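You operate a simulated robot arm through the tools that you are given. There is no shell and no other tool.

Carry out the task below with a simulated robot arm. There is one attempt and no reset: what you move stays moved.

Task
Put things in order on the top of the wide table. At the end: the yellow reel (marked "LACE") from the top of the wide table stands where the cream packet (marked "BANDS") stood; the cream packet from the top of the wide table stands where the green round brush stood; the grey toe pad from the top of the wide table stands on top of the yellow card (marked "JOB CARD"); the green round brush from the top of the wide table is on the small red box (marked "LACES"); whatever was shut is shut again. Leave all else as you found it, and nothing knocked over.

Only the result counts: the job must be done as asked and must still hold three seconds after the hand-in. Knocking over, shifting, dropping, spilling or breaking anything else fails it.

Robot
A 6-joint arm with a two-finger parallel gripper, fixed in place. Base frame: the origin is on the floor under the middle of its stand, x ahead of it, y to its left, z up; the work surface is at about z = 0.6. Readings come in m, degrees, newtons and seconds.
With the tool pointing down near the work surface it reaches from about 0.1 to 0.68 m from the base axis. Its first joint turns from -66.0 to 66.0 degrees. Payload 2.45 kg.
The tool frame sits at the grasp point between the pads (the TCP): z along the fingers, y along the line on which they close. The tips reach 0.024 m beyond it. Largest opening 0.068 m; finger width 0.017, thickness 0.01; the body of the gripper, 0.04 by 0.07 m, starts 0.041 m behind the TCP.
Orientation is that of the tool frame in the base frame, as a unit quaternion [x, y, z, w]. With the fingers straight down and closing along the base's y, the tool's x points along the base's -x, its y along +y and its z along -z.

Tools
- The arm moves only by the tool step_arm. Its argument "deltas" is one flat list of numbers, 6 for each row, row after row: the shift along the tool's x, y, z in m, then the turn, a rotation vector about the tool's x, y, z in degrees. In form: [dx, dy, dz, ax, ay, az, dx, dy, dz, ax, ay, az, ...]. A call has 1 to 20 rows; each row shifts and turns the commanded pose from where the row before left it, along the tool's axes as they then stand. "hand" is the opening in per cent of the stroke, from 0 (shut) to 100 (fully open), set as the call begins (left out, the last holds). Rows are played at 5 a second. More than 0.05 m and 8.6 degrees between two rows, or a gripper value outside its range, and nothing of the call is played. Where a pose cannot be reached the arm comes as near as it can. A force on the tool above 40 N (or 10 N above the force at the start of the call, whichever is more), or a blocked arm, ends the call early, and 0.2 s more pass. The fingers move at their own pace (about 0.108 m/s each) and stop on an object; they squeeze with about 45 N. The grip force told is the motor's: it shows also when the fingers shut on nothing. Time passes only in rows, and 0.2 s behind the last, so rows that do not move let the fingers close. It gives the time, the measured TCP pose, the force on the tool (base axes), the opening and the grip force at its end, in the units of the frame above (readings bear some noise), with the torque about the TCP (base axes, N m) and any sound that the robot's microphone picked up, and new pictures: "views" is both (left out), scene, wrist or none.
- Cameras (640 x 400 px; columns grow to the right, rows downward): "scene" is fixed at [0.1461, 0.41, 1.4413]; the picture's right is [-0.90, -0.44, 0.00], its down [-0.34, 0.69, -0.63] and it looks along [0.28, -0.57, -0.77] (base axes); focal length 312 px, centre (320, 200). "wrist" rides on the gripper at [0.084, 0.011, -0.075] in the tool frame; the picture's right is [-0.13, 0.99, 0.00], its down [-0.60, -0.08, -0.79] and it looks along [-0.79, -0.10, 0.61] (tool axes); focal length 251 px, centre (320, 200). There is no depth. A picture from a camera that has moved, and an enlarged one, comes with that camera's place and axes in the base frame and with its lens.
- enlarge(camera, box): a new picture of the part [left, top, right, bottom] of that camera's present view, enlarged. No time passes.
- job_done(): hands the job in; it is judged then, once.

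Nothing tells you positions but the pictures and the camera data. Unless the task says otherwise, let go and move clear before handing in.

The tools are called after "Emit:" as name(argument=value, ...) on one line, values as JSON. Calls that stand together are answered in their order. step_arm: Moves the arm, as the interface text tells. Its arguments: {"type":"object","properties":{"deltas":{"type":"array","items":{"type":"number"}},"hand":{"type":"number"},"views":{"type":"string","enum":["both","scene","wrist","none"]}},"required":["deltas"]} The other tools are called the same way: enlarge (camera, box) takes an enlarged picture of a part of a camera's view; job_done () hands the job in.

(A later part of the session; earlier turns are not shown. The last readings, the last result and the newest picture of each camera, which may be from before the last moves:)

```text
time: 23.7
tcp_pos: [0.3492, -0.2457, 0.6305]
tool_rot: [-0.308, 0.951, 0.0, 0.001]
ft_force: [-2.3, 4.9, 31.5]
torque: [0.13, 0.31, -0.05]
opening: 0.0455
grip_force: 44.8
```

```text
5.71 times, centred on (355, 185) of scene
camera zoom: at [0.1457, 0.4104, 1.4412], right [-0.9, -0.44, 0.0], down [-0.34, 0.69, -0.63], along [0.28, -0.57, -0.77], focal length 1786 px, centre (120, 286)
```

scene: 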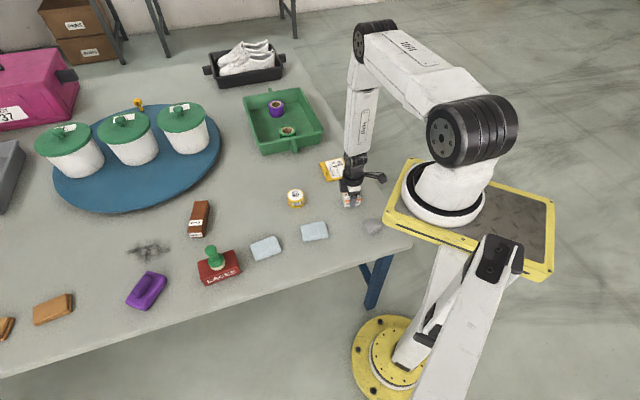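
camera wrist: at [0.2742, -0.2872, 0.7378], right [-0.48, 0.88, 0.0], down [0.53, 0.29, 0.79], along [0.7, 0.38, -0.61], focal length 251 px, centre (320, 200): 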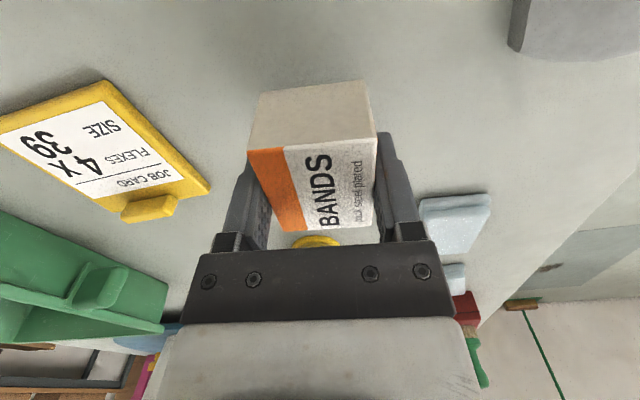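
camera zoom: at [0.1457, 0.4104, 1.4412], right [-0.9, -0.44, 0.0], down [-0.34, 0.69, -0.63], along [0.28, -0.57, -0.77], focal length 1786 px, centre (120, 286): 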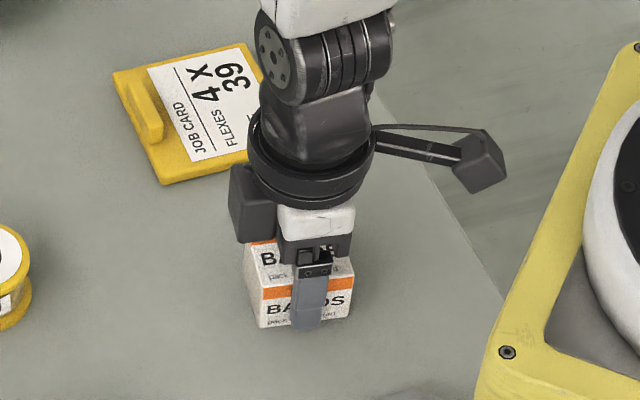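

The packet is down with 31 N pressing. I'll ease up a millimetre, then release.

Emit:
step_arm(deltas=[0, 0, -0.0009, 0, 0, 0, 0, 0, 0, 0, 0, 0], hand=0, views="none")

Emit:
step_arm(deltas=[0, 0, 0, 0, 0, 0, 0, 0, 0, 0, 0, 0, 0, 0, 0, 0, 0, 0], hand=100, views="wrist")

```text
time: 24.3
tcp_pos: [0.349, -0.2464, 0.6299]
tool_rot: [-0.308, 0.951, -0.001, 0.0]
ft_force: [-0.7, 1.8, 20.7]
torque: [0.03, 0.28, 0.0]
opening: 0.0455
grip_force: 44.9
```

```text
time: 25.1
tcp_pos: [0.3485, -0.2458, 0.63]
tool_rot: [-0.307, 0.952, 0.0, 0.001]
ft_force: [-0.2, 0.0, -0.5]
torque: [-0.01, 0.0, 0.02]
opening: 0.0682
grip_force: 0.0
camera wrist: at [0.2746, -0.2858, 0.7051], right [-0.48, 0.88, 0.0], down [0.54, 0.29, 0.79], along [0.7, 0.38, -0.61], focal length 251 px, centre (320, 200)
```

wrist: 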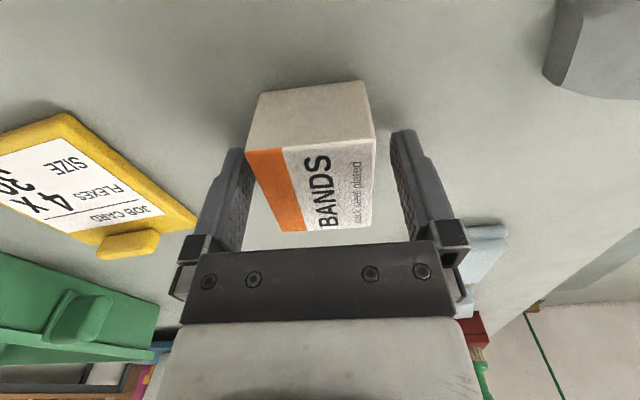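

The packet is released and standing. I'll rise straight up, square the hand again and go above the reel at about (0.517, -0.167).

Emit:
step_arm(deltas=[0, 0, -0.03, 0, 0, 0, 0, 0, -0.045, 0, 0, 0, 0, 0, -0.045, 0, 0, 0, 0, 0, 0, 0, 0, 7.16, 0, 0, 0, 0, 0, 7.16, 0, 0, 0, 0, 0, 7.16, 0, 0, 0, 0, 0, 7.16, 0, 0, 0, 0, 0, 7.16, -0.042, 0.0199, 0, 0, 0, 0, -0.042, 0.0199, 0, 0, 0, 0, -0.042, 0.0199, 0, 0, 0, 0, -0.042, 0.0199, 0, 0, 0, 0, 0, 0, 0, 0, 0, 0], hand=100, views="both")

Emit:
enlarge(camera="wrist", box=[240, 0, 400, 110])

Emit:
enlarge(camera="scene", box=[240, 160, 400, 250])

```text
time: 27.9
tcp_pos: [0.5158, -0.1646, 0.7507]
tool_rot: [0.0, 1.0, 0.0, 0.001]
ft_force: [-0.1, -0.1, -1.0]
torque: [0.0, -0.02, -0.02]
opening: 0.068
grip_force: 0.1
camera wrist: at [0.4321, -0.154, 0.8245], right [0.13, 0.99, 0.0], down [0.6, -0.08, 0.79], along [0.79, -0.1, -0.61], focal length 251 px, centre (320, 200)
```

scene: 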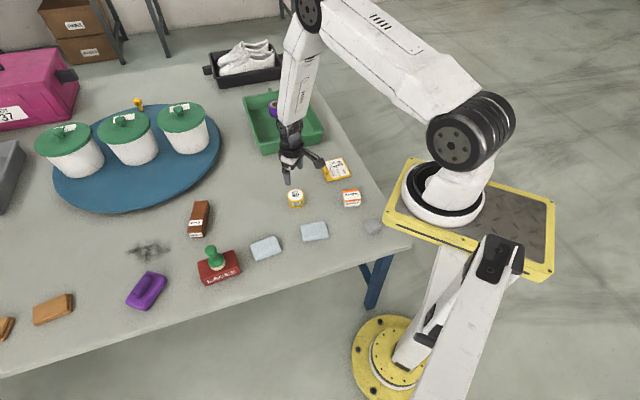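
wrist: 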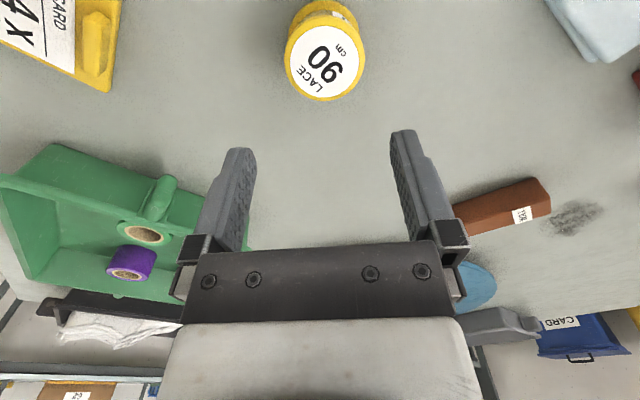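

```text
3.64 times, centred on (320, 55) of wrist
camera zoom: at [0.4321, -0.154, 0.8245], right [0.13, 0.99, 0.0], down [0.6, -0.08, 0.79], along [0.79, -0.1, -0.61], focal length 914 px, centre (320, 727)
```

zoom: 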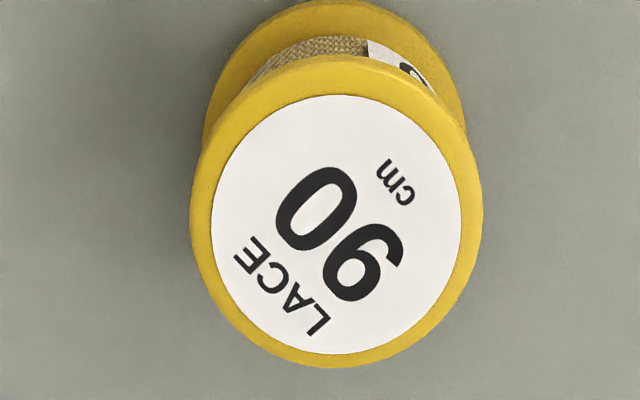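

```text
4.00 times, centred on (320, 205) of scene
camera zoom: at [0.1461, 0.4101, 1.4413], right [-0.9, -0.44, 0.0], down [-0.34, 0.69, -0.63], along [0.28, -0.57, -0.77], focal length 1250 px, centre (320, 180)
```

zoom: 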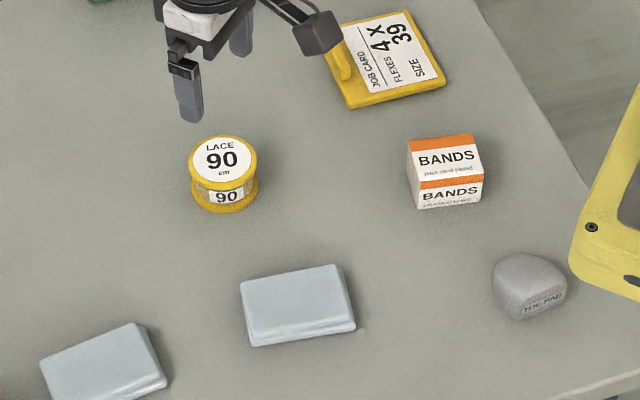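

The reel reads as centred near (0.5175, -0.163), about 0.059 m across and 0.032 m high, so the fingers clear it by only about 4 mm per side. I'll go part-way down and check the alignment again.

Emit:
step_arm(deltas=[-0.0015, 0.002, 0.04, 0, 0, 0, 0, 0, 0.033, 0, 0, 0, 0, 0, 0, 0, 0, 0, 0, 0, 0, 0, 0, 0], hand=100, views="both")

Emit:
enlarge(camera="wrist", box=[220, 40, 420, 180])

Emit:
enlarge(camera="scene", box=[260, 160, 340, 220])

```text
time: 28.9
tcp_pos: [0.5182, -0.1641, 0.6769]
tool_rot: [0.0, 1.0, 0.0, 0.001]
ft_force: [0.7, -0.1, -1.1]
torque: [0.02, 0.02, -0.03]
opening: 0.0681
grip_force: 0.0
camera wrist: at [0.4339, -0.1518, 0.751], right [0.13, 0.99, 0.0], down [0.6, -0.08, 0.79], along [0.79, -0.1, -0.61], focal length 251 px, centre (320, 200)
```

scene: 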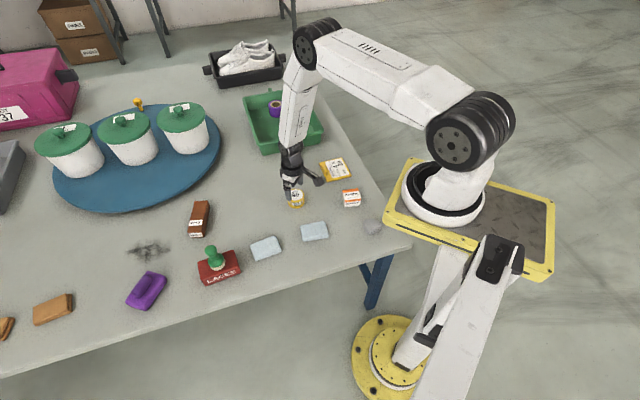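
wrist: 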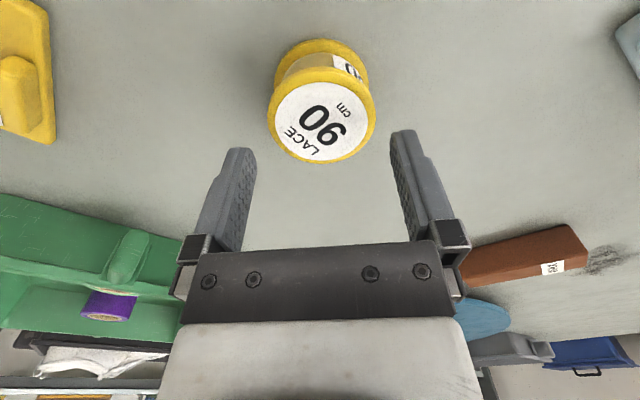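

```text
2.86 times, centred on (320, 110) of wrist
camera zoom: at [0.4339, -0.1518, 0.751], right [0.13, 0.99, 0.0], down [0.6, -0.08, 0.79], along [0.79, -0.1, -0.61], focal length 718 px, centre (320, 457)
```

zoom: 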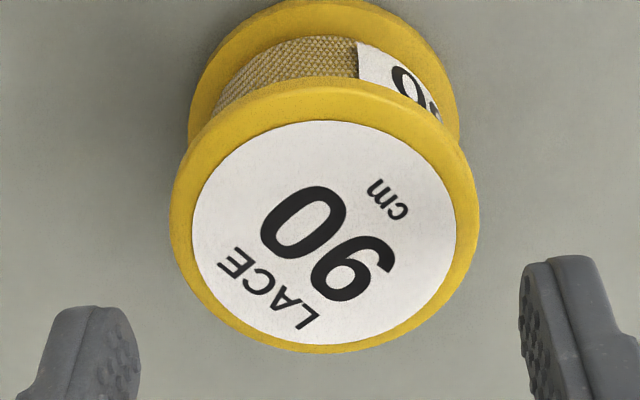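

```text
6.67 times, centred on (300, 190) of scene
camera zoom: at [0.1461, 0.41, 1.4413], right [-0.9, -0.44, 0.0], down [-0.34, 0.69, -0.63], along [0.28, -0.57, -0.77], focal length 2083 px, centre (453, 267)
```

zoom: 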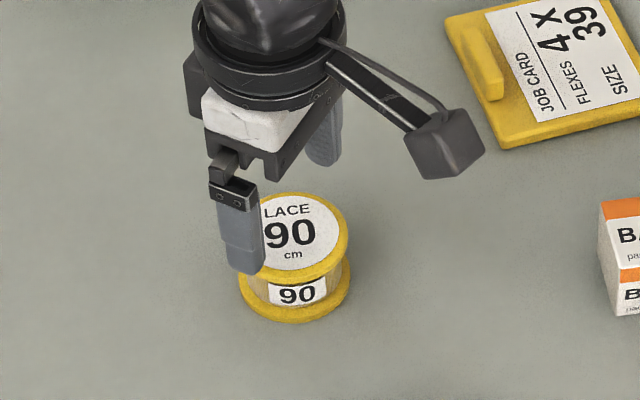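

The reel is centred at about (0.5185, -0.1625), within 1 mm of the TCP. I'll go down around it carefully.

Emit:
step_arm(deltas=[-0.0005, 0.0008, 0.015, 0, 0, 0, 0, 0, 0.015, 0, 0, 0, 0, 0, 0.012, 0, 0, 0, 0, 0, 0.005, 0, 0, 0, 0, 0, 0, 0, 0, 0], hand=100, views="both")

```text
time: 30.1
tcp_pos: [0.5181, -0.1637, 0.6297]
tool_rot: [0.0, 1.0, 0.0, 0.001]
ft_force: [-0.4, -0.1, -0.4]
torque: [0.02, -0.03, -0.02]
opening: 0.0681
grip_force: 0.0
camera wrist: at [0.4348, -0.1525, 0.705], right [0.13, 0.99, 0.0], down [0.6, -0.08, 0.79], along [0.79, -0.1, -0.61], focal length 251 px, centre (320, 200)
```

scene: 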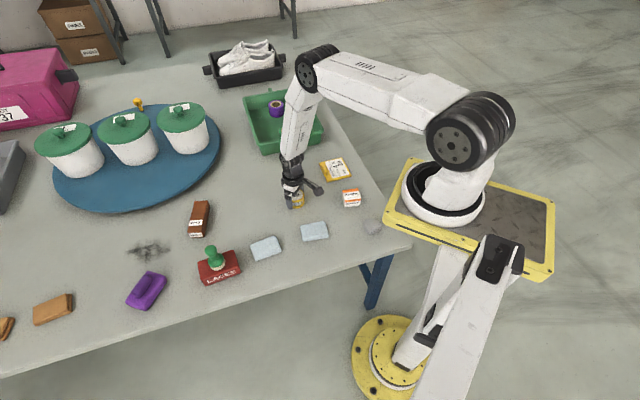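
wrist: 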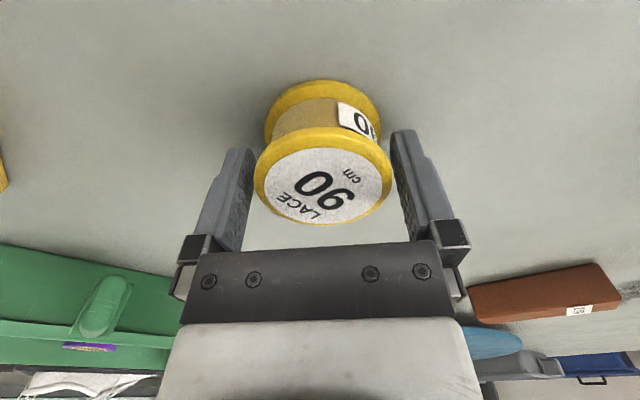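

The reel is between the fingers. I'll close on its flanges.

Emit:
step_arm(deltas=[0, 0, 0, 0, 0, 0, 0, 0, 0, 0, 0, 0, 0, 0, 0, 0, 0, 0], hand=0, views="wrist")

Emit:
enlarge(camera="wrist", box=[220, 60, 420, 240])

```text
time: 30.9
tcp_pos: [0.5178, -0.1639, 0.63]
tool_rot: [-0.001, 1.0, 0.0, 0.0]
ft_force: [0.3, -0.1, -0.2]
torque: [0.0, -0.01, 0.02]
opening: 0.0565
grip_force: 44.9
camera wrist: at [0.4348, -0.1525, 0.7051], right [0.13, 0.99, 0.0], down [0.6, -0.08, 0.79], along [0.79, -0.1, -0.61], focal length 251 px, centre (320, 200)
```

wrist: 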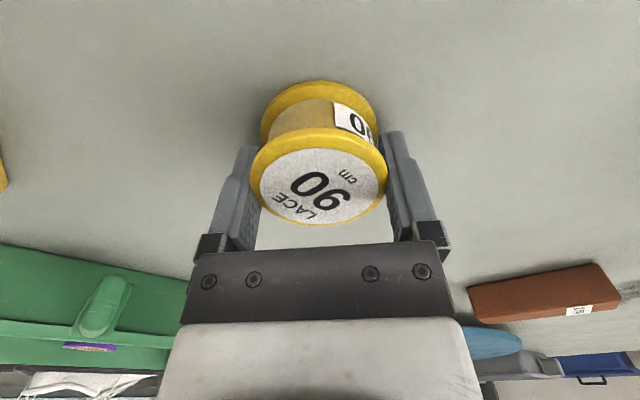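

```text
2.22 times, centred on (320, 150) of wrist
camera zoom: at [0.4348, -0.1525, 0.7051], right [0.13, 0.99, 0.0], down [0.6, -0.08, 0.79], along [0.79, -0.1, -0.61], focal length 559 px, centre (320, 311)
```

zoom: 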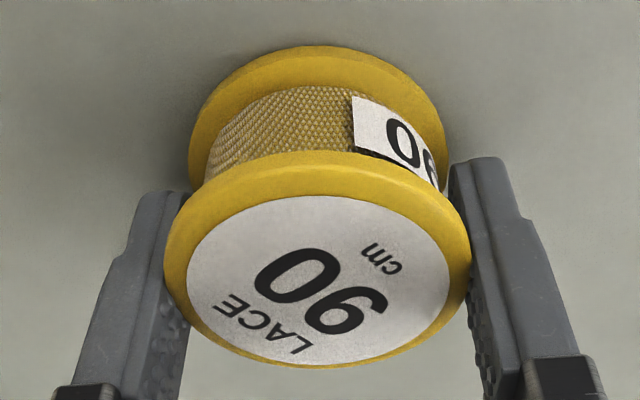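

The reel is gripped at its diameter of about 0.0565 m. I'll lift it and carry it to the packet's old spot at (0.602, -0.0205).

Emit:
step_arm(deltas=[0, 0, -0.02, 0, 0, 0, 0, 0, -0.05, 0, 0, 0, 0, 0, -0.05, 0, 0, 0, -0.02125, 0.03575, 0, 0, 0, 0, -0.02125, 0.03575, 0, 0, 0, 0, -0.02125, 0.03575, 0, 0, 0, 0, -0.02125, 0.03575, 0, 0, 0, 0, 0, 0, 0.045, 0, 0, 0, 0, 0, 0.045, 0, 0, 0, 0, 0, 0, 0, 0, 0], hand=0, views="both")

```text
time: 33.1
tcp_pos: [0.6045, -0.0222, 0.6621]
tool_rot: [0.0, 1.0, 0.0, 0.0]
ft_force: [-0.8, 0.1, -0.8]
torque: [0.05, -0.02, -0.03]
opening: 0.0563
grip_force: 44.4
camera wrist: at [0.5212, -0.01, 0.7366], right [0.13, 0.99, 0.0], down [0.6, -0.08, 0.79], along [0.79, -0.1, -0.61], focal length 251 px, centre (320, 200)
```

scene: 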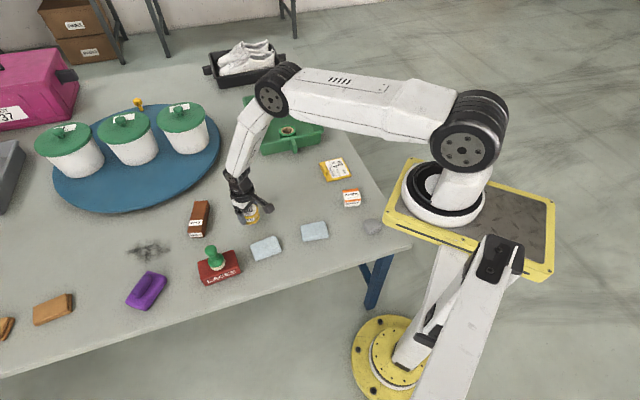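
wrist: 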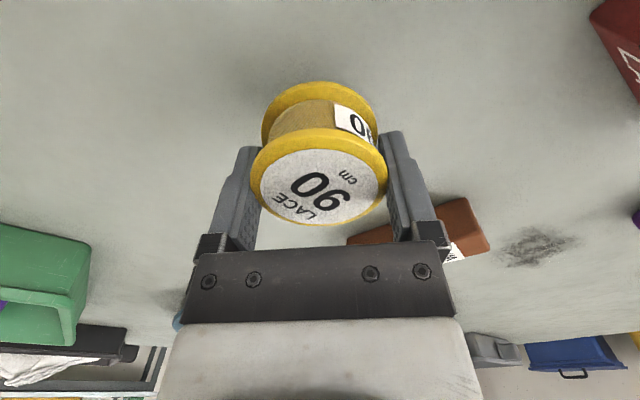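

The reel is over the packet's old spot, with the TCP about 2 mm off. I'll trim that and lower it.

Emit:
step_arm(deltas=[0.0015, 0.001, 0.015, 0, 0, 0, 0, 0, 0.01, 0, 0, 0, 0, 0, 0.0045, 0, 0, 0, 0, 0, 0, 0, 0, 0], hand=0, views="none")

```text
time: 34.1
tcp_pos: [0.6025, -0.0218, 0.6303]
tool_rot: [0.0, 1.0, -0.001, 0.001]
ft_force: [0.3, 0.3, -0.4]
torque: [-0.03, 0.03, 0.0]
opening: 0.0561
grip_force: 44.7
```

Emit:
step_arm(deltas=[0, 0, 0.001, 0, 0, 0, 0, 0, 0, 0, 0, 0], hand=0, views="none")

```text
time: 34.7
tcp_pos: [0.6026, -0.0196, 0.6311]
tool_rot: [0.0, 1.0, 0.0, 0.001]
ft_force: [-0.6, 0.4, -0.9]
torque: [0.0, 0.0, 0.03]
opening: 0.0565
grip_force: 44.7
```

Emit:
step_arm(deltas=[0, 0, 0.001, 0, 0, 0, 0, 0, 0, 0, 0, 0], hand=0, views="both")

Emit:
enlarge(camera="scene", box=[210, 170, 290, 230])

```text
time: 35.3
tcp_pos: [0.6028, -0.0203, 0.6303]
tool_rot: [0.0, 1.0, 0.0, 0.001]
ft_force: [-4.4, -1.9, 12.6]
torque: [0.15, 0.42, 0.11]
opening: 0.0561
grip_force: 45.0
camera wrist: at [0.5187, -0.0084, 0.7049], right [0.13, 0.99, 0.0], down [0.6, -0.08, 0.79], along [0.79, -0.1, -0.61], focal length 251 px, centre (320, 200)
```

scene: 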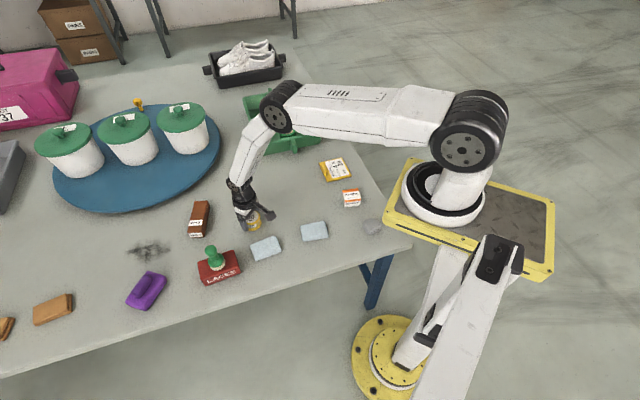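
wrist: 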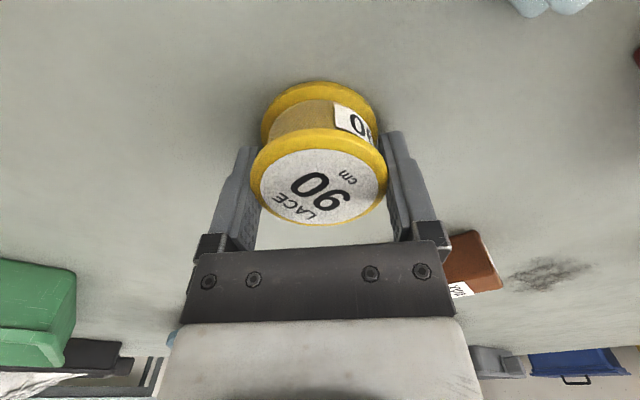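

```text
6.67 times, centred on (250, 200) of scene
camera zoom: at [0.1457, 0.41, 1.4413], right [-0.9, -0.44, 0.0], down [-0.34, 0.69, -0.63], along [0.28, -0.57, -0.77], focal length 2083 px, centre (787, 200)
```

zoom: 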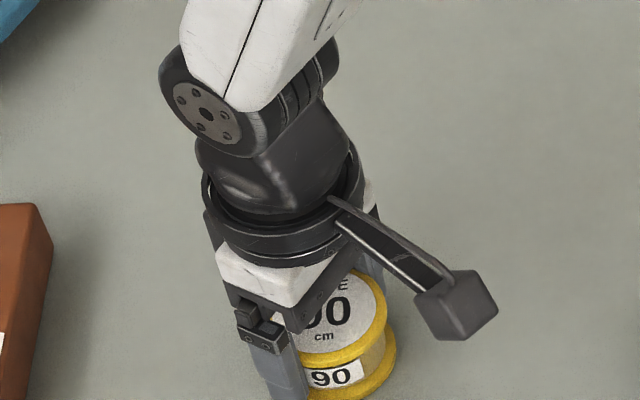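

The reel has touched down at (0.6028, -0.020) with light contact. I'll release it and rise straight up.

Emit:
step_arm(deltas=[0, 0, -0.0005, 0, 0, 0, 0, 0, 0, 0, 0, 0], hand=0, views="none")

Emit:
step_arm(deltas=[0, 0, 0, 0, 0, 0, 0, 0, 0, 0, 0, 0, 0, 0, 0, 0, 0, 0], hand=100, views="wrist")

```text
time: 35.9
tcp_pos: [0.6026, -0.0212, 0.6292]
tool_rot: [0.0, 1.0, 0.001, 0.001]
ft_force: [-1.9, -0.9, 9.2]
torque: [0.05, 0.27, 0.05]
opening: 0.056
grip_force: 45.1
```

```text
time: 36.7
tcp_pos: [0.6019, -0.0204, 0.63]
tool_rot: [0.0, 1.0, 0.0, 0.001]
ft_force: [-0.2, 0.2, -0.7]
torque: [-0.02, 0.01, 0.0]
opening: 0.0678
grip_force: 0.1
camera wrist: at [0.5185, -0.0084, 0.7046], right [0.13, 0.99, 0.0], down [0.6, -0.08, 0.79], along [0.79, -0.1, -0.61], focal length 251 px, centre (320, 200)
```

wrist: 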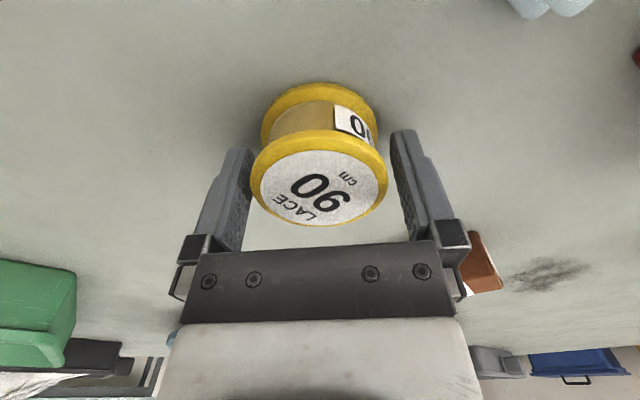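

The reel stands free on its new spot. I'll rise and move towards the toe pad near the robot to look at it.

Emit:
step_arm(deltas=[0, 0, -0.03, 0, 0, 0, 0, 0, -0.04, 0, 0, 0, 0, 0, -0.04, 0, 0, 0, 0, 0, -0.04, 0, 0, 0, 0.0429, -0.0214, 0, 0, 0, 0, 0.0429, -0.0214, 0, 0, 0, 0, 0.0429, -0.0214, 0, 0, 0, 0, 0.0429, -0.0214, 0, 0, 0, 0, 0.0429, -0.0214, 0, 0, 0, 0, 0.0429, -0.0214, 0, 0, 0, 0, 0.0429, -0.0214, 0, 0, 0, 0, 0, 0, 0, 0, 0, 0], hand=100, views="both")

Emit:
enlarge(camera="scene", box=[200, 150, 400, 290])

Emit:
enlarge(camera="scene", box=[345, 200, 415, 250])

```text
time: 39.3
tcp_pos: [0.301, -0.1713, 0.7774]
tool_rot: [0.0, 1.0, 0.0, 0.0]
ft_force: [0.7, 0.4, 0.0]
torque: [0.01, -0.05, 0.0]
opening: 0.0678
grip_force: 0.1
camera wrist: at [0.2162, -0.1586, 0.8518], right [0.13, 0.99, 0.0], down [0.6, -0.08, 0.79], along [0.79, -0.1, -0.61], focal length 251 px, centre (320, 200)
```

scene: 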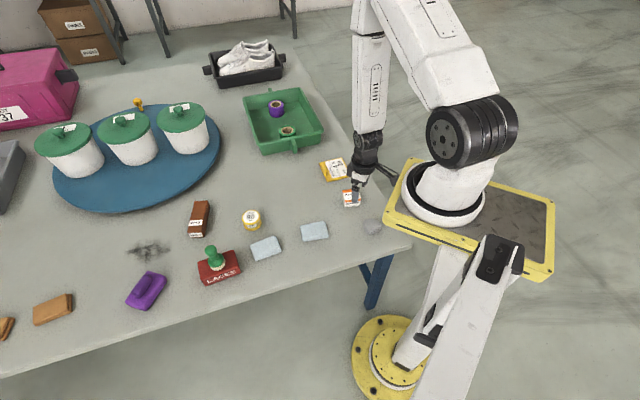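
wrist: 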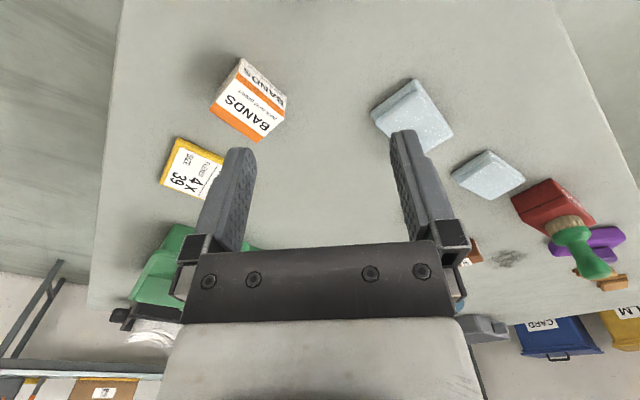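

```text
2.86 times, centred on (300, 220) of scene
camera zoom: at [0.1461, 0.41, 1.4413], right [-0.9, -0.44, 0.0], down [-0.34, 0.69, -0.63], along [0.28, -0.57, -0.77], focal length 893 px, centre (377, 143)
```

zoom: 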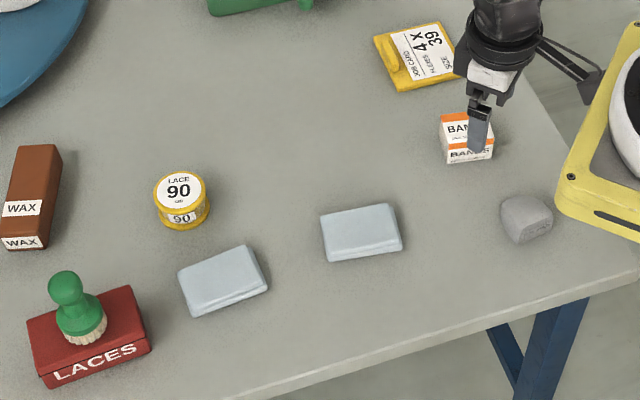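

```text
8.00 times, centred on (380, 225) of scene
camera zoom: at [0.1461, 0.41, 1.4413], right [-0.9, -0.44, 0.0], down [-0.34, 0.69, -0.63], along [0.28, -0.57, -0.77], focal length 2500 px, centre (-160, 0)
```

zoom: 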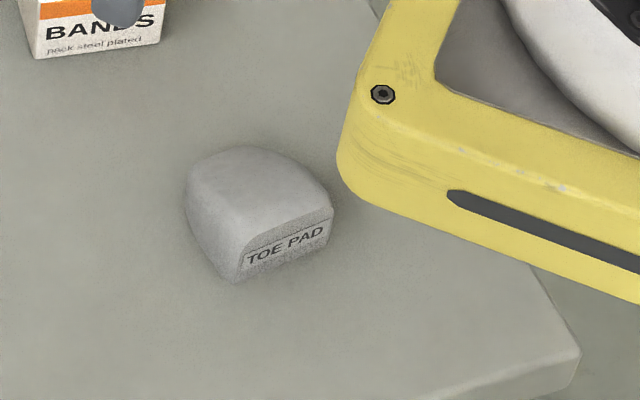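

The grey toe pad is a D-shaped block near (0.245, -0.172), with its flat label face turned towards the robot. I'll hover over it with the hand turned to close across its straight sides.

Emit:
step_arm(deltas=[0.02, 0, 0.004, 0, 0, 0, 0.02, 0, 0.004, 0, 0, 0, 0.016, -0.001, 0.004, 0, 0, 0, 0, 0, 0, 0, 0, 7.5, 0, 0, 0, 0, 0, 7.5, 0, 0, 0, 0, 0, 7.5, 0, 0, 0, 0, 0, 7.5, 0, 0, 0, 0, 0, 7.5, 0, 0, 0, 0, 0, 0], hand=100, views="both")

Emit:
enlarge(camera="wrist", box=[240, 0, 400, 110])

Emit:
enlarge(camera="scene", box=[310, 110, 430, 250])

```text
time: 41.3
tcp_pos: [0.2464, -0.1714, 0.7674]
tool_rot: [0.322, 0.947, 0.0, 0.001]
ft_force: [0.7, -0.4, -0.8]
torque: [-0.03, -0.05, -0.01]
opening: 0.0681
grip_force: 0.0
camera wrist: at [0.1866, -0.1098, 0.842], right [0.71, 0.71, 0.0], down [0.43, -0.43, 0.79], along [0.56, -0.56, -0.61], focal length 251 px, centre (320, 200)
```

scene: 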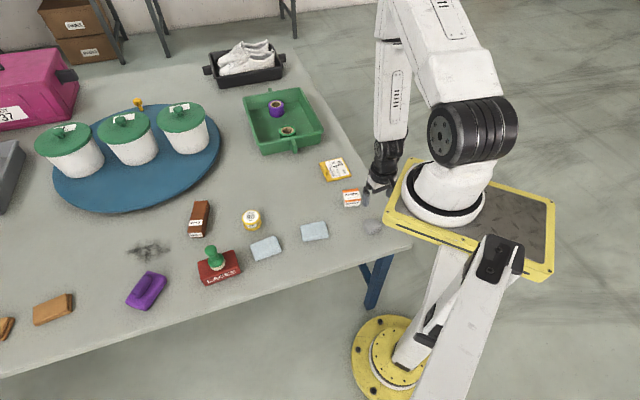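
wrist: 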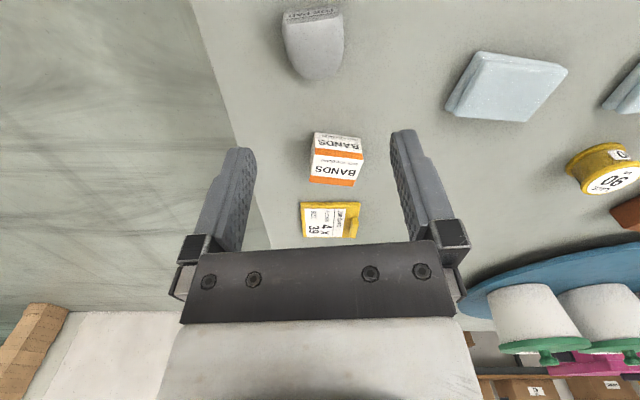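

```text
3.64 times, centred on (320, 55) of wrist
camera zoom: at [0.1866, -0.1098, 0.842], right [0.71, 0.71, 0.0], down [0.43, -0.43, 0.79], along [0.56, -0.56, -0.61], focal length 914 px, centre (320, 727)
```

zoom: 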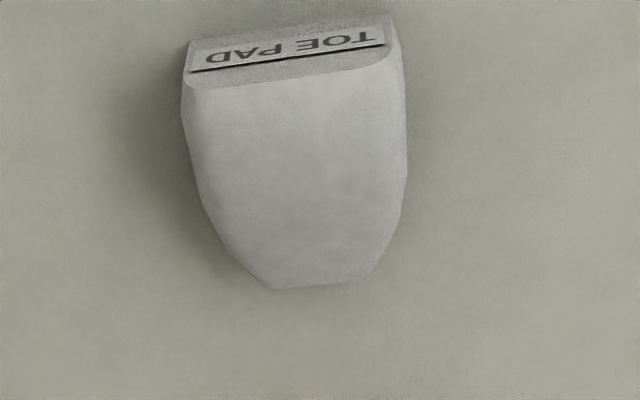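

```text
2.86 times, centred on (370, 180) of scene
camera zoom: at [0.1461, 0.41, 1.4413], right [-0.9, -0.44, 0.0], down [-0.34, 0.69, -0.63], along [0.28, -0.57, -0.77], focal length 893 px, centre (177, 257)
```

zoom: 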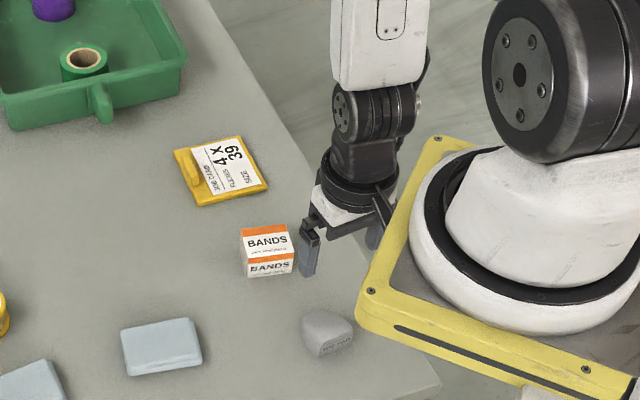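

The pad is about 0.048 m wide at its straight sides, and its middle lies about 5 mm to the left of the hand. I'll shift over and go part-way down to recheck.

Emit:
step_arm(deltas=[0.0005, -0.0025, 0.03, 0, 0, 0, 0, -0.0025, 0.03, 0, 0, 0, 0, 0, 0.028, 0, 0, 0, 0, 0, 0, 0, 0, 0], hand=100, views="both")

Emit:
enlarge(camera="wrist", box=[220, 20, 420, 160])

Emit:
enlarge(camera="scene", box=[330, 170, 410, 240])

```text
time: 42.3
tcp_pos: [0.2418, -0.1746, 0.6784]
tool_rot: [0.321, 0.947, 0.0, 0.001]
ft_force: [-0.1, 0.3, 0.3]
torque: [-0.01, 0.02, 0.0]
opening: 0.0681
grip_force: 0.1
camera wrist: at [0.1823, -0.1132, 0.7537], right [0.71, 0.71, 0.0], down [0.43, -0.43, 0.79], along [0.56, -0.56, -0.61], focal length 251 px, centre (320, 200)
```

scene: 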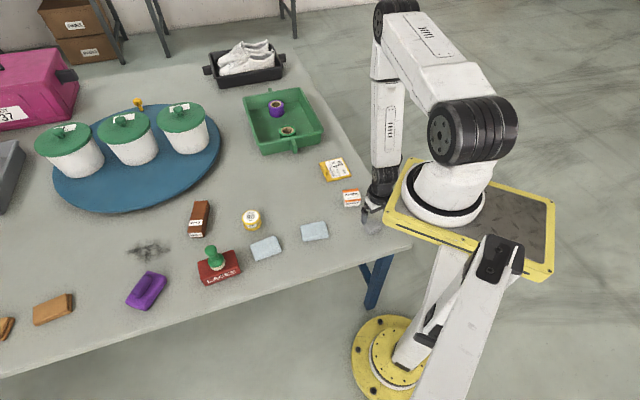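
wrist: 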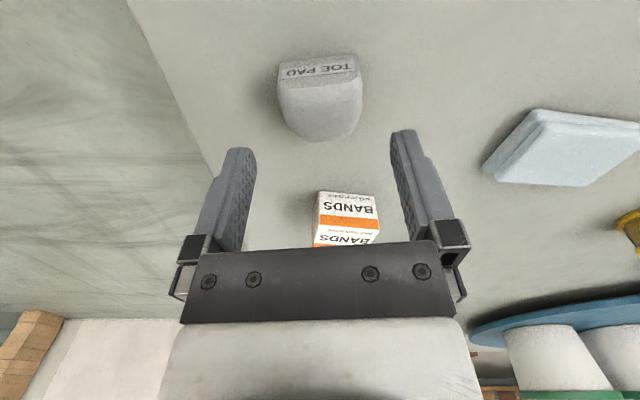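

```text
2.86 times, centred on (320, 90) of wrist
camera zoom: at [0.1823, -0.1132, 0.7537], right [0.71, 0.71, 0.0], down [0.43, -0.43, 0.79], along [0.56, -0.56, -0.61], focal length 718 px, centre (320, 514)
```

zoom: 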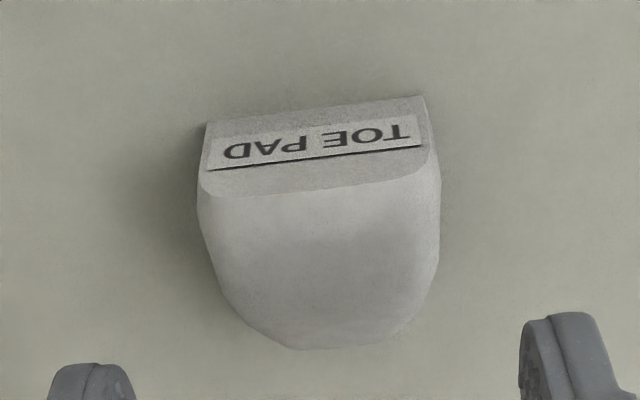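

```text
5.71 times, centred on (370, 205) of scene
camera zoom: at [0.1461, 0.41, 1.4413], right [-0.9, -0.44, 0.0], down [-0.34, 0.69, -0.63], along [0.28, -0.57, -0.77], focal length 1786 px, centre (34, 171)
```

zoom: 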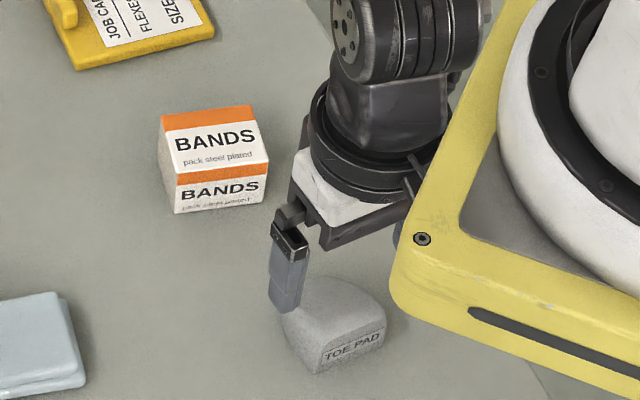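

The pad is centred between the fingers to within 1 mm. I'll go down to grasp height.

Emit:
step_arm(deltas=[0, 0.0005, 0.018, 0, 0, 0, 0, 0, 0.018, 0, 0, 0, 0, 0, 0.01, 0, 0, 0, 0, 0, 0.004, 0, 0, 0, 0, 0, 0, 0, 0, 0], hand=100, views="both")

```text
time: 43.5
tcp_pos: [0.2435, -0.1724, 0.6279]
tool_rot: [0.321, 0.947, 0.001, 0.001]
ft_force: [-0.1, -0.2, 0.4]
torque: [-0.05, 0.0, 0.01]
opening: 0.068
grip_force: 0.1
camera wrist: at [0.183, -0.1126, 0.7033], right [0.71, 0.71, 0.0], down [0.43, -0.43, 0.79], along [0.56, -0.56, -0.61], focal length 251 px, centre (320, 200)
```

scene: 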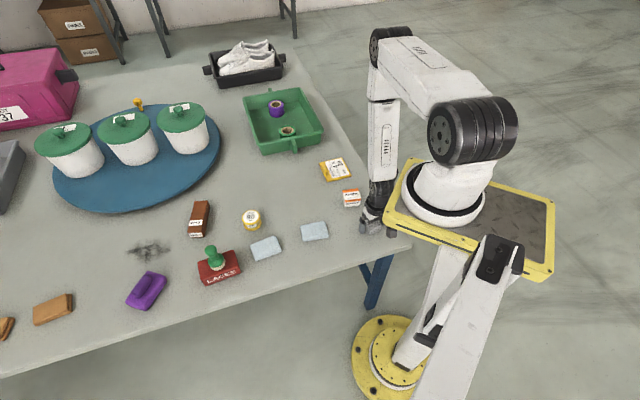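
wrist: 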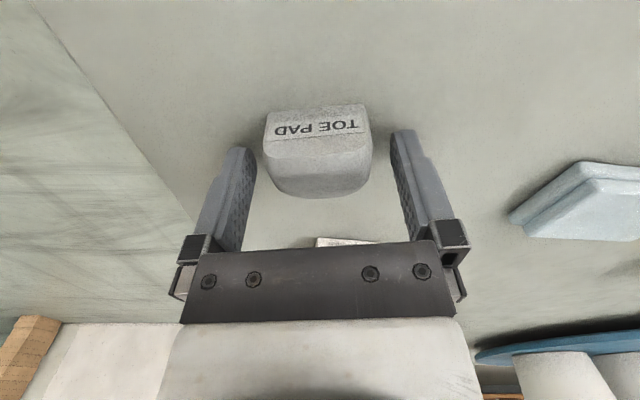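

The pad sits between the fingers at grasp height. I'll close on it.

Emit:
step_arm(deltas=[0, 0, 0, 0, 0, 0, 0, 0, 0, 0, 0, 0, 0, 0, 0, 0, 0, 0], hand=0, views="wrist")

Emit:
enlarge(camera="wrist", box=[220, 80, 420, 240])

```text
time: 44.3
tcp_pos: [0.2427, -0.1736, 0.6291]
tool_rot: [0.321, 0.947, 0.0, 0.0]
ft_force: [-0.3, 0.5, -0.3]
torque: [-0.02, 0.01, 0.02]
opening: 0.046
grip_force: 44.7
camera wrist: at [0.1829, -0.1125, 0.7034], right [0.71, 0.71, 0.0], down [0.43, -0.43, 0.79], along [0.56, -0.56, -0.61], focal length 251 px, centre (320, 200)
```

wrist: 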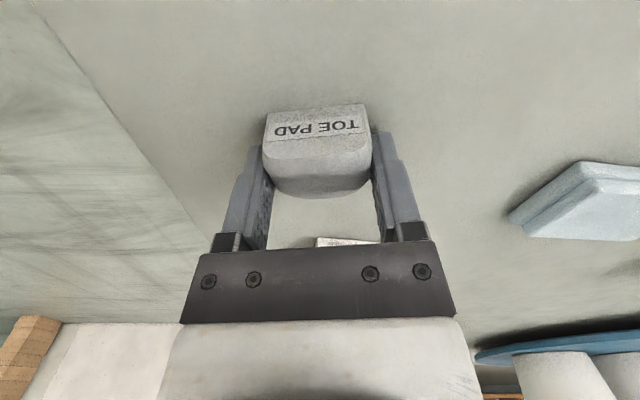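

```text
2.50 times, centred on (320, 160) of wrist
camera zoom: at [0.1829, -0.1125, 0.7034], right [0.71, 0.71, 0.0], down [0.43, -0.43, 0.79], along [0.56, -0.56, -0.61], focal length 629 px, centre (320, 300)
```

zoom: 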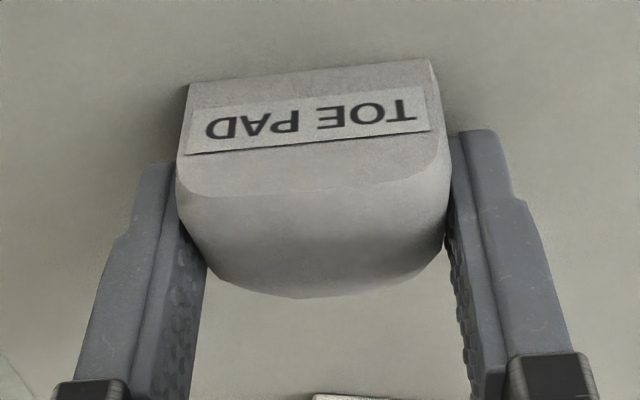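

The pad is gripped at 0.046 m. The card is centred near (0.46, -0.36) with a raised clip along one edge, so I'll place the pad beside the clip with the fingers closing parallel to it. First I'll lift straight up and look.

Emit:
step_arm(deltas=[0, 0, -0.02, 0, 0, 0, 0, 0, -0.05, 0, 0, 0, 0, 0, -0.05, 0, 0, 0, -0.03, -0.0035, 0, 0, 0, 0, -0.03, -0.0035, 0, 0, 0, 0, 0, 0, 0, 0, 0, 0], hand=0, views="both")

Emit:
enlarge(camera="wrist", box=[220, 80, 420, 240])

Emit:
enlarge(camera="scene", box=[310, 140, 390, 220])

```text
time: 45.7
tcp_pos: [0.2843, -0.2171, 0.7485]
tool_rot: [0.321, 0.947, 0.002, 0.001]
ft_force: [0.2, -0.3, -0.4]
torque: [0.0, 0.01, -0.02]
opening: 0.046
grip_force: 45.1
camera wrist: at [0.2243, -0.1564, 0.8235], right [0.71, 0.71, 0.0], down [0.43, -0.43, 0.79], along [0.56, -0.56, -0.61], focal length 251 px, centre (320, 200)
```

scene: 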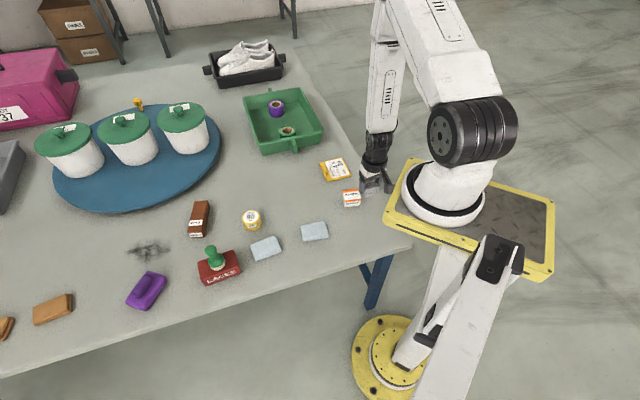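
wrist: 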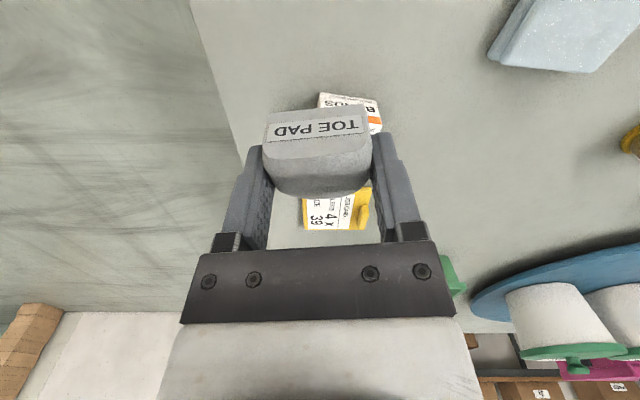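

```text
2.50 times, centred on (320, 160) of wrist
camera zoom: at [0.2243, -0.1564, 0.8235], right [0.71, 0.71, 0.0], down [0.43, -0.43, 0.79], along [0.56, -0.56, -0.61], focal length 629 px, centre (320, 300)
```

zoom: 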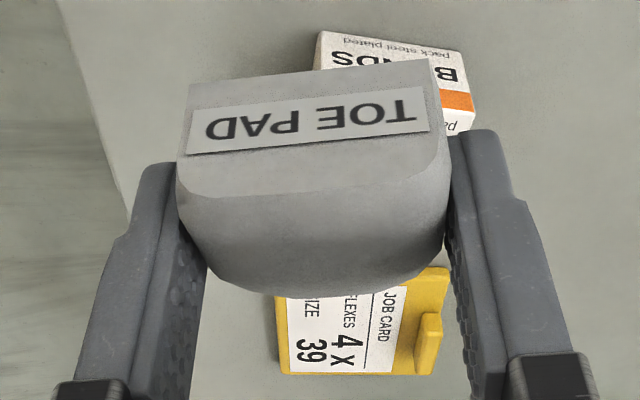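

```text
5.00 times, centred on (350, 180) of scene
camera zoom: at [0.1461, 0.41, 1.4413], right [-0.9, -0.44, 0.0], down [-0.34, 0.69, -0.63], along [0.28, -0.57, -0.77], focal length 1562 px, centre (170, 300)
```

zoom: 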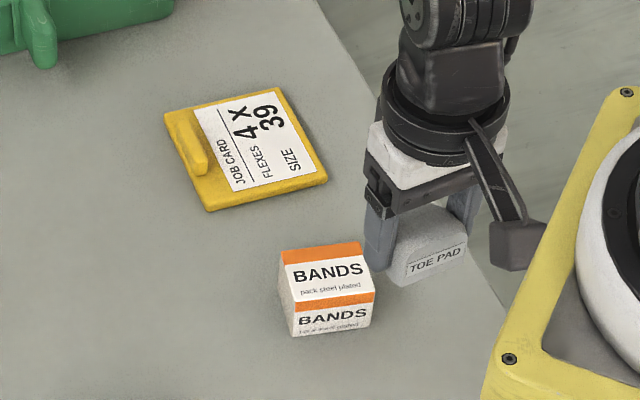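

The pad hangs steady in the grip. I'll turn the hand about 81° so the fingers lie parallel to the card's clip, then carry the pad over the card.

Emit:
step_arm(deltas=[0, 0, 0, 0, 0, -8.15, 0, 0, 0, 0, 0, -8.15, 0, 0, 0, 0, 0, -8.15, 0, 0, 0, 0, 0, -8.15, 0, 0, 0, 0, 0, -8.15, 0, 0, 0, 0, 0, -8.15, 0, 0, 0, 0, 0, -8.15, 0, 0, 0, 0, 0, -8.15, 0, 0, 0, 0, 0, -8.15, 0, 0, 0, 0, 0, -8.15, -0.0026, -0.0452, 0, 0, 0, 0, -0.0026, -0.0452, 0, 0, 0, 0, -0.0026, -0.0452, 0, 0, 0, 0, -0.0026, -0.0452, 0, 0, 0, 0, -0.0026, -0.0452, 0, 0, 0, 0, 0, 0, 0, 0, 0, 0], hand=0, views="both")

Emit:
enlarge(camera="wrist", box=[200, 40, 440, 240])

Emit:
enlarge(camera="scene", box=[290, 120, 390, 220])

```text
time: 49.1
tcp_pos: [0.4537, -0.3708, 0.7503]
tool_rot: [-0.374, 0.927, 0.001, 0.0]
ft_force: [0.9, -0.2, -0.4]
torque: [0.02, 0.0, -0.01]
opening: 0.046
grip_force: 44.9
camera wrist: at [0.3841, -0.4204, 0.8253], right [-0.6, 0.8, 0.0], down [0.49, 0.36, 0.79], along [0.64, 0.47, -0.61], focal length 251 px, centre (320, 200)
```

scene: 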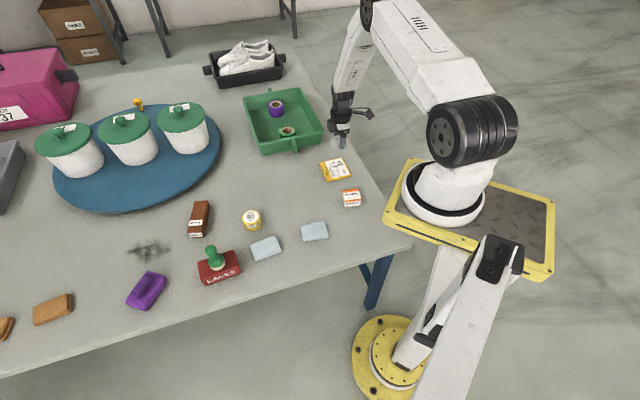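
wrist: 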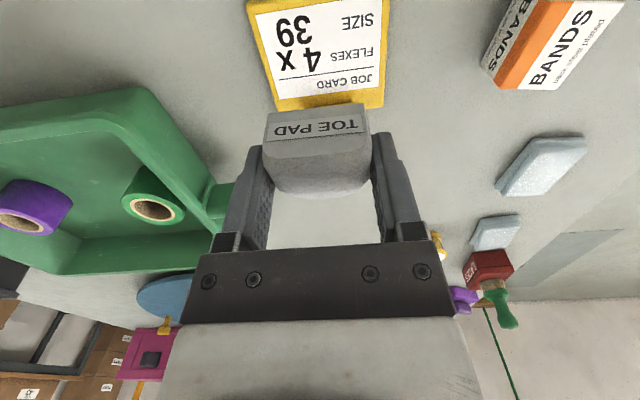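

```text
2.00 times, centred on (320, 140) of wrist
camera zoom: at [0.3841, -0.4204, 0.8253], right [-0.6, 0.8, 0.0], down [0.49, 0.36, 0.79], along [0.64, 0.47, -0.61], focal length 503 px, centre (320, 320)
```

zoom: 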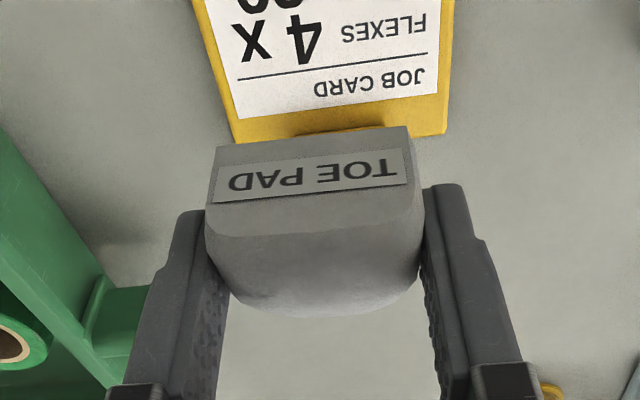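

```text
4.00 times, centred on (340, 170) of scene
camera zoom: at [0.1461, 0.41, 1.4413], right [-0.9, -0.44, 0.0], down [-0.34, 0.69, -0.63], along [0.28, -0.57, -0.77], focal length 1250 px, centre (240, 320)
```

zoom: 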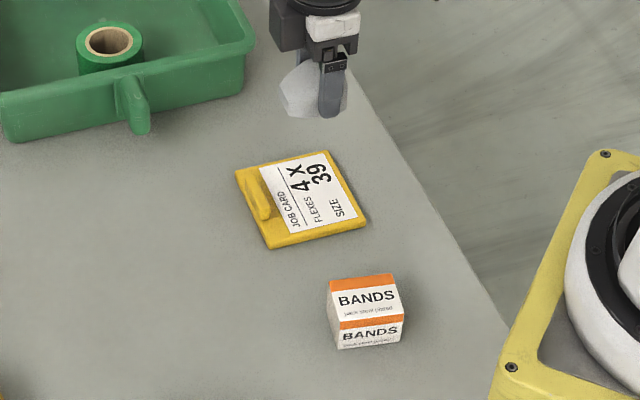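

The pad hangs over the card and is aligned with it, with the clip on the far side. I'll trim a couple of millimetres and go down to a few centimetres above the card.

Emit:
step_arm(deltas=[0.003, 0.0015, 0.03, 0, 0, 0, 0, 0, 0.03, 0, 0, 0, 0, 0, 0.025, 0, 0, 0, 0, 0, 0, 0, 0, 0], hand=0, views="both")

Emit:
enlarge(camera="wrist", box=[200, 40, 440, 240])

Emit:
enlarge(camera="scene", box=[300, 130, 380, 200])

```text
time: 50.1
tcp_pos: [0.4513, -0.3714, 0.6647]
tool_rot: [-0.375, 0.927, 0.0, 0.001]
ft_force: [-0.1, 0.0, 0.4]
torque: [0.01, -0.02, -0.02]
opening: 0.046
grip_force: 44.7
camera wrist: at [0.383, -0.4216, 0.7396], right [-0.6, 0.8, 0.0], down [0.49, 0.36, 0.79], along [0.64, 0.47, -0.61], focal length 251 px, centre (320, 200)
```

scene: 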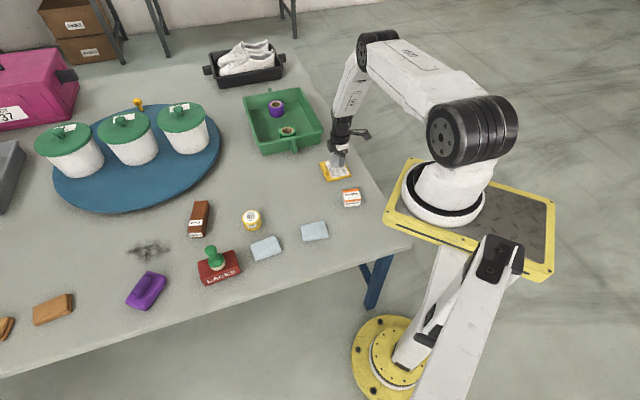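
wrist: 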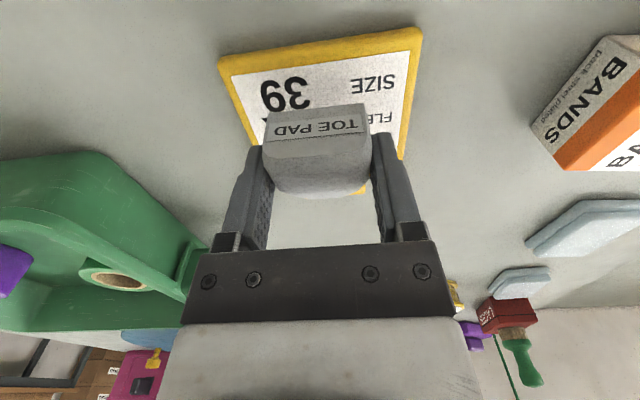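

```text
2.00 times, centred on (320, 140) of wrist
camera zoom: at [0.383, -0.4216, 0.7396], right [-0.6, 0.8, 0.0], down [0.49, 0.36, 0.79], along [0.64, 0.47, -0.61], focal length 503 px, centre (320, 320)
```

zoom: 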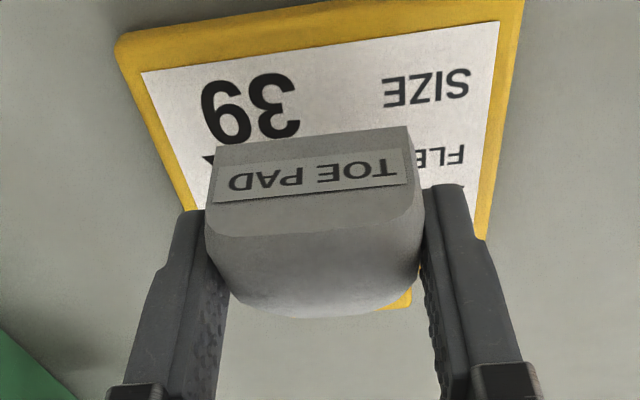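

```text
5.71 times, centred on (340, 165) of scene
camera zoom: at [0.1461, 0.41, 1.4413], right [-0.9, -0.44, 0.0], down [-0.34, 0.69, -0.63], along [0.28, -0.57, -0.77], focal length 1786 px, centre (206, 400)
```

zoom: 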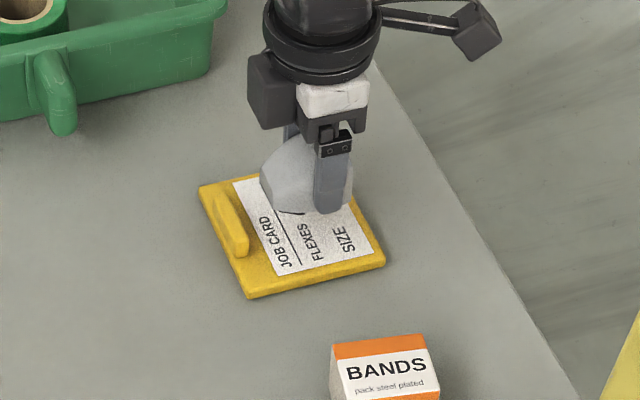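

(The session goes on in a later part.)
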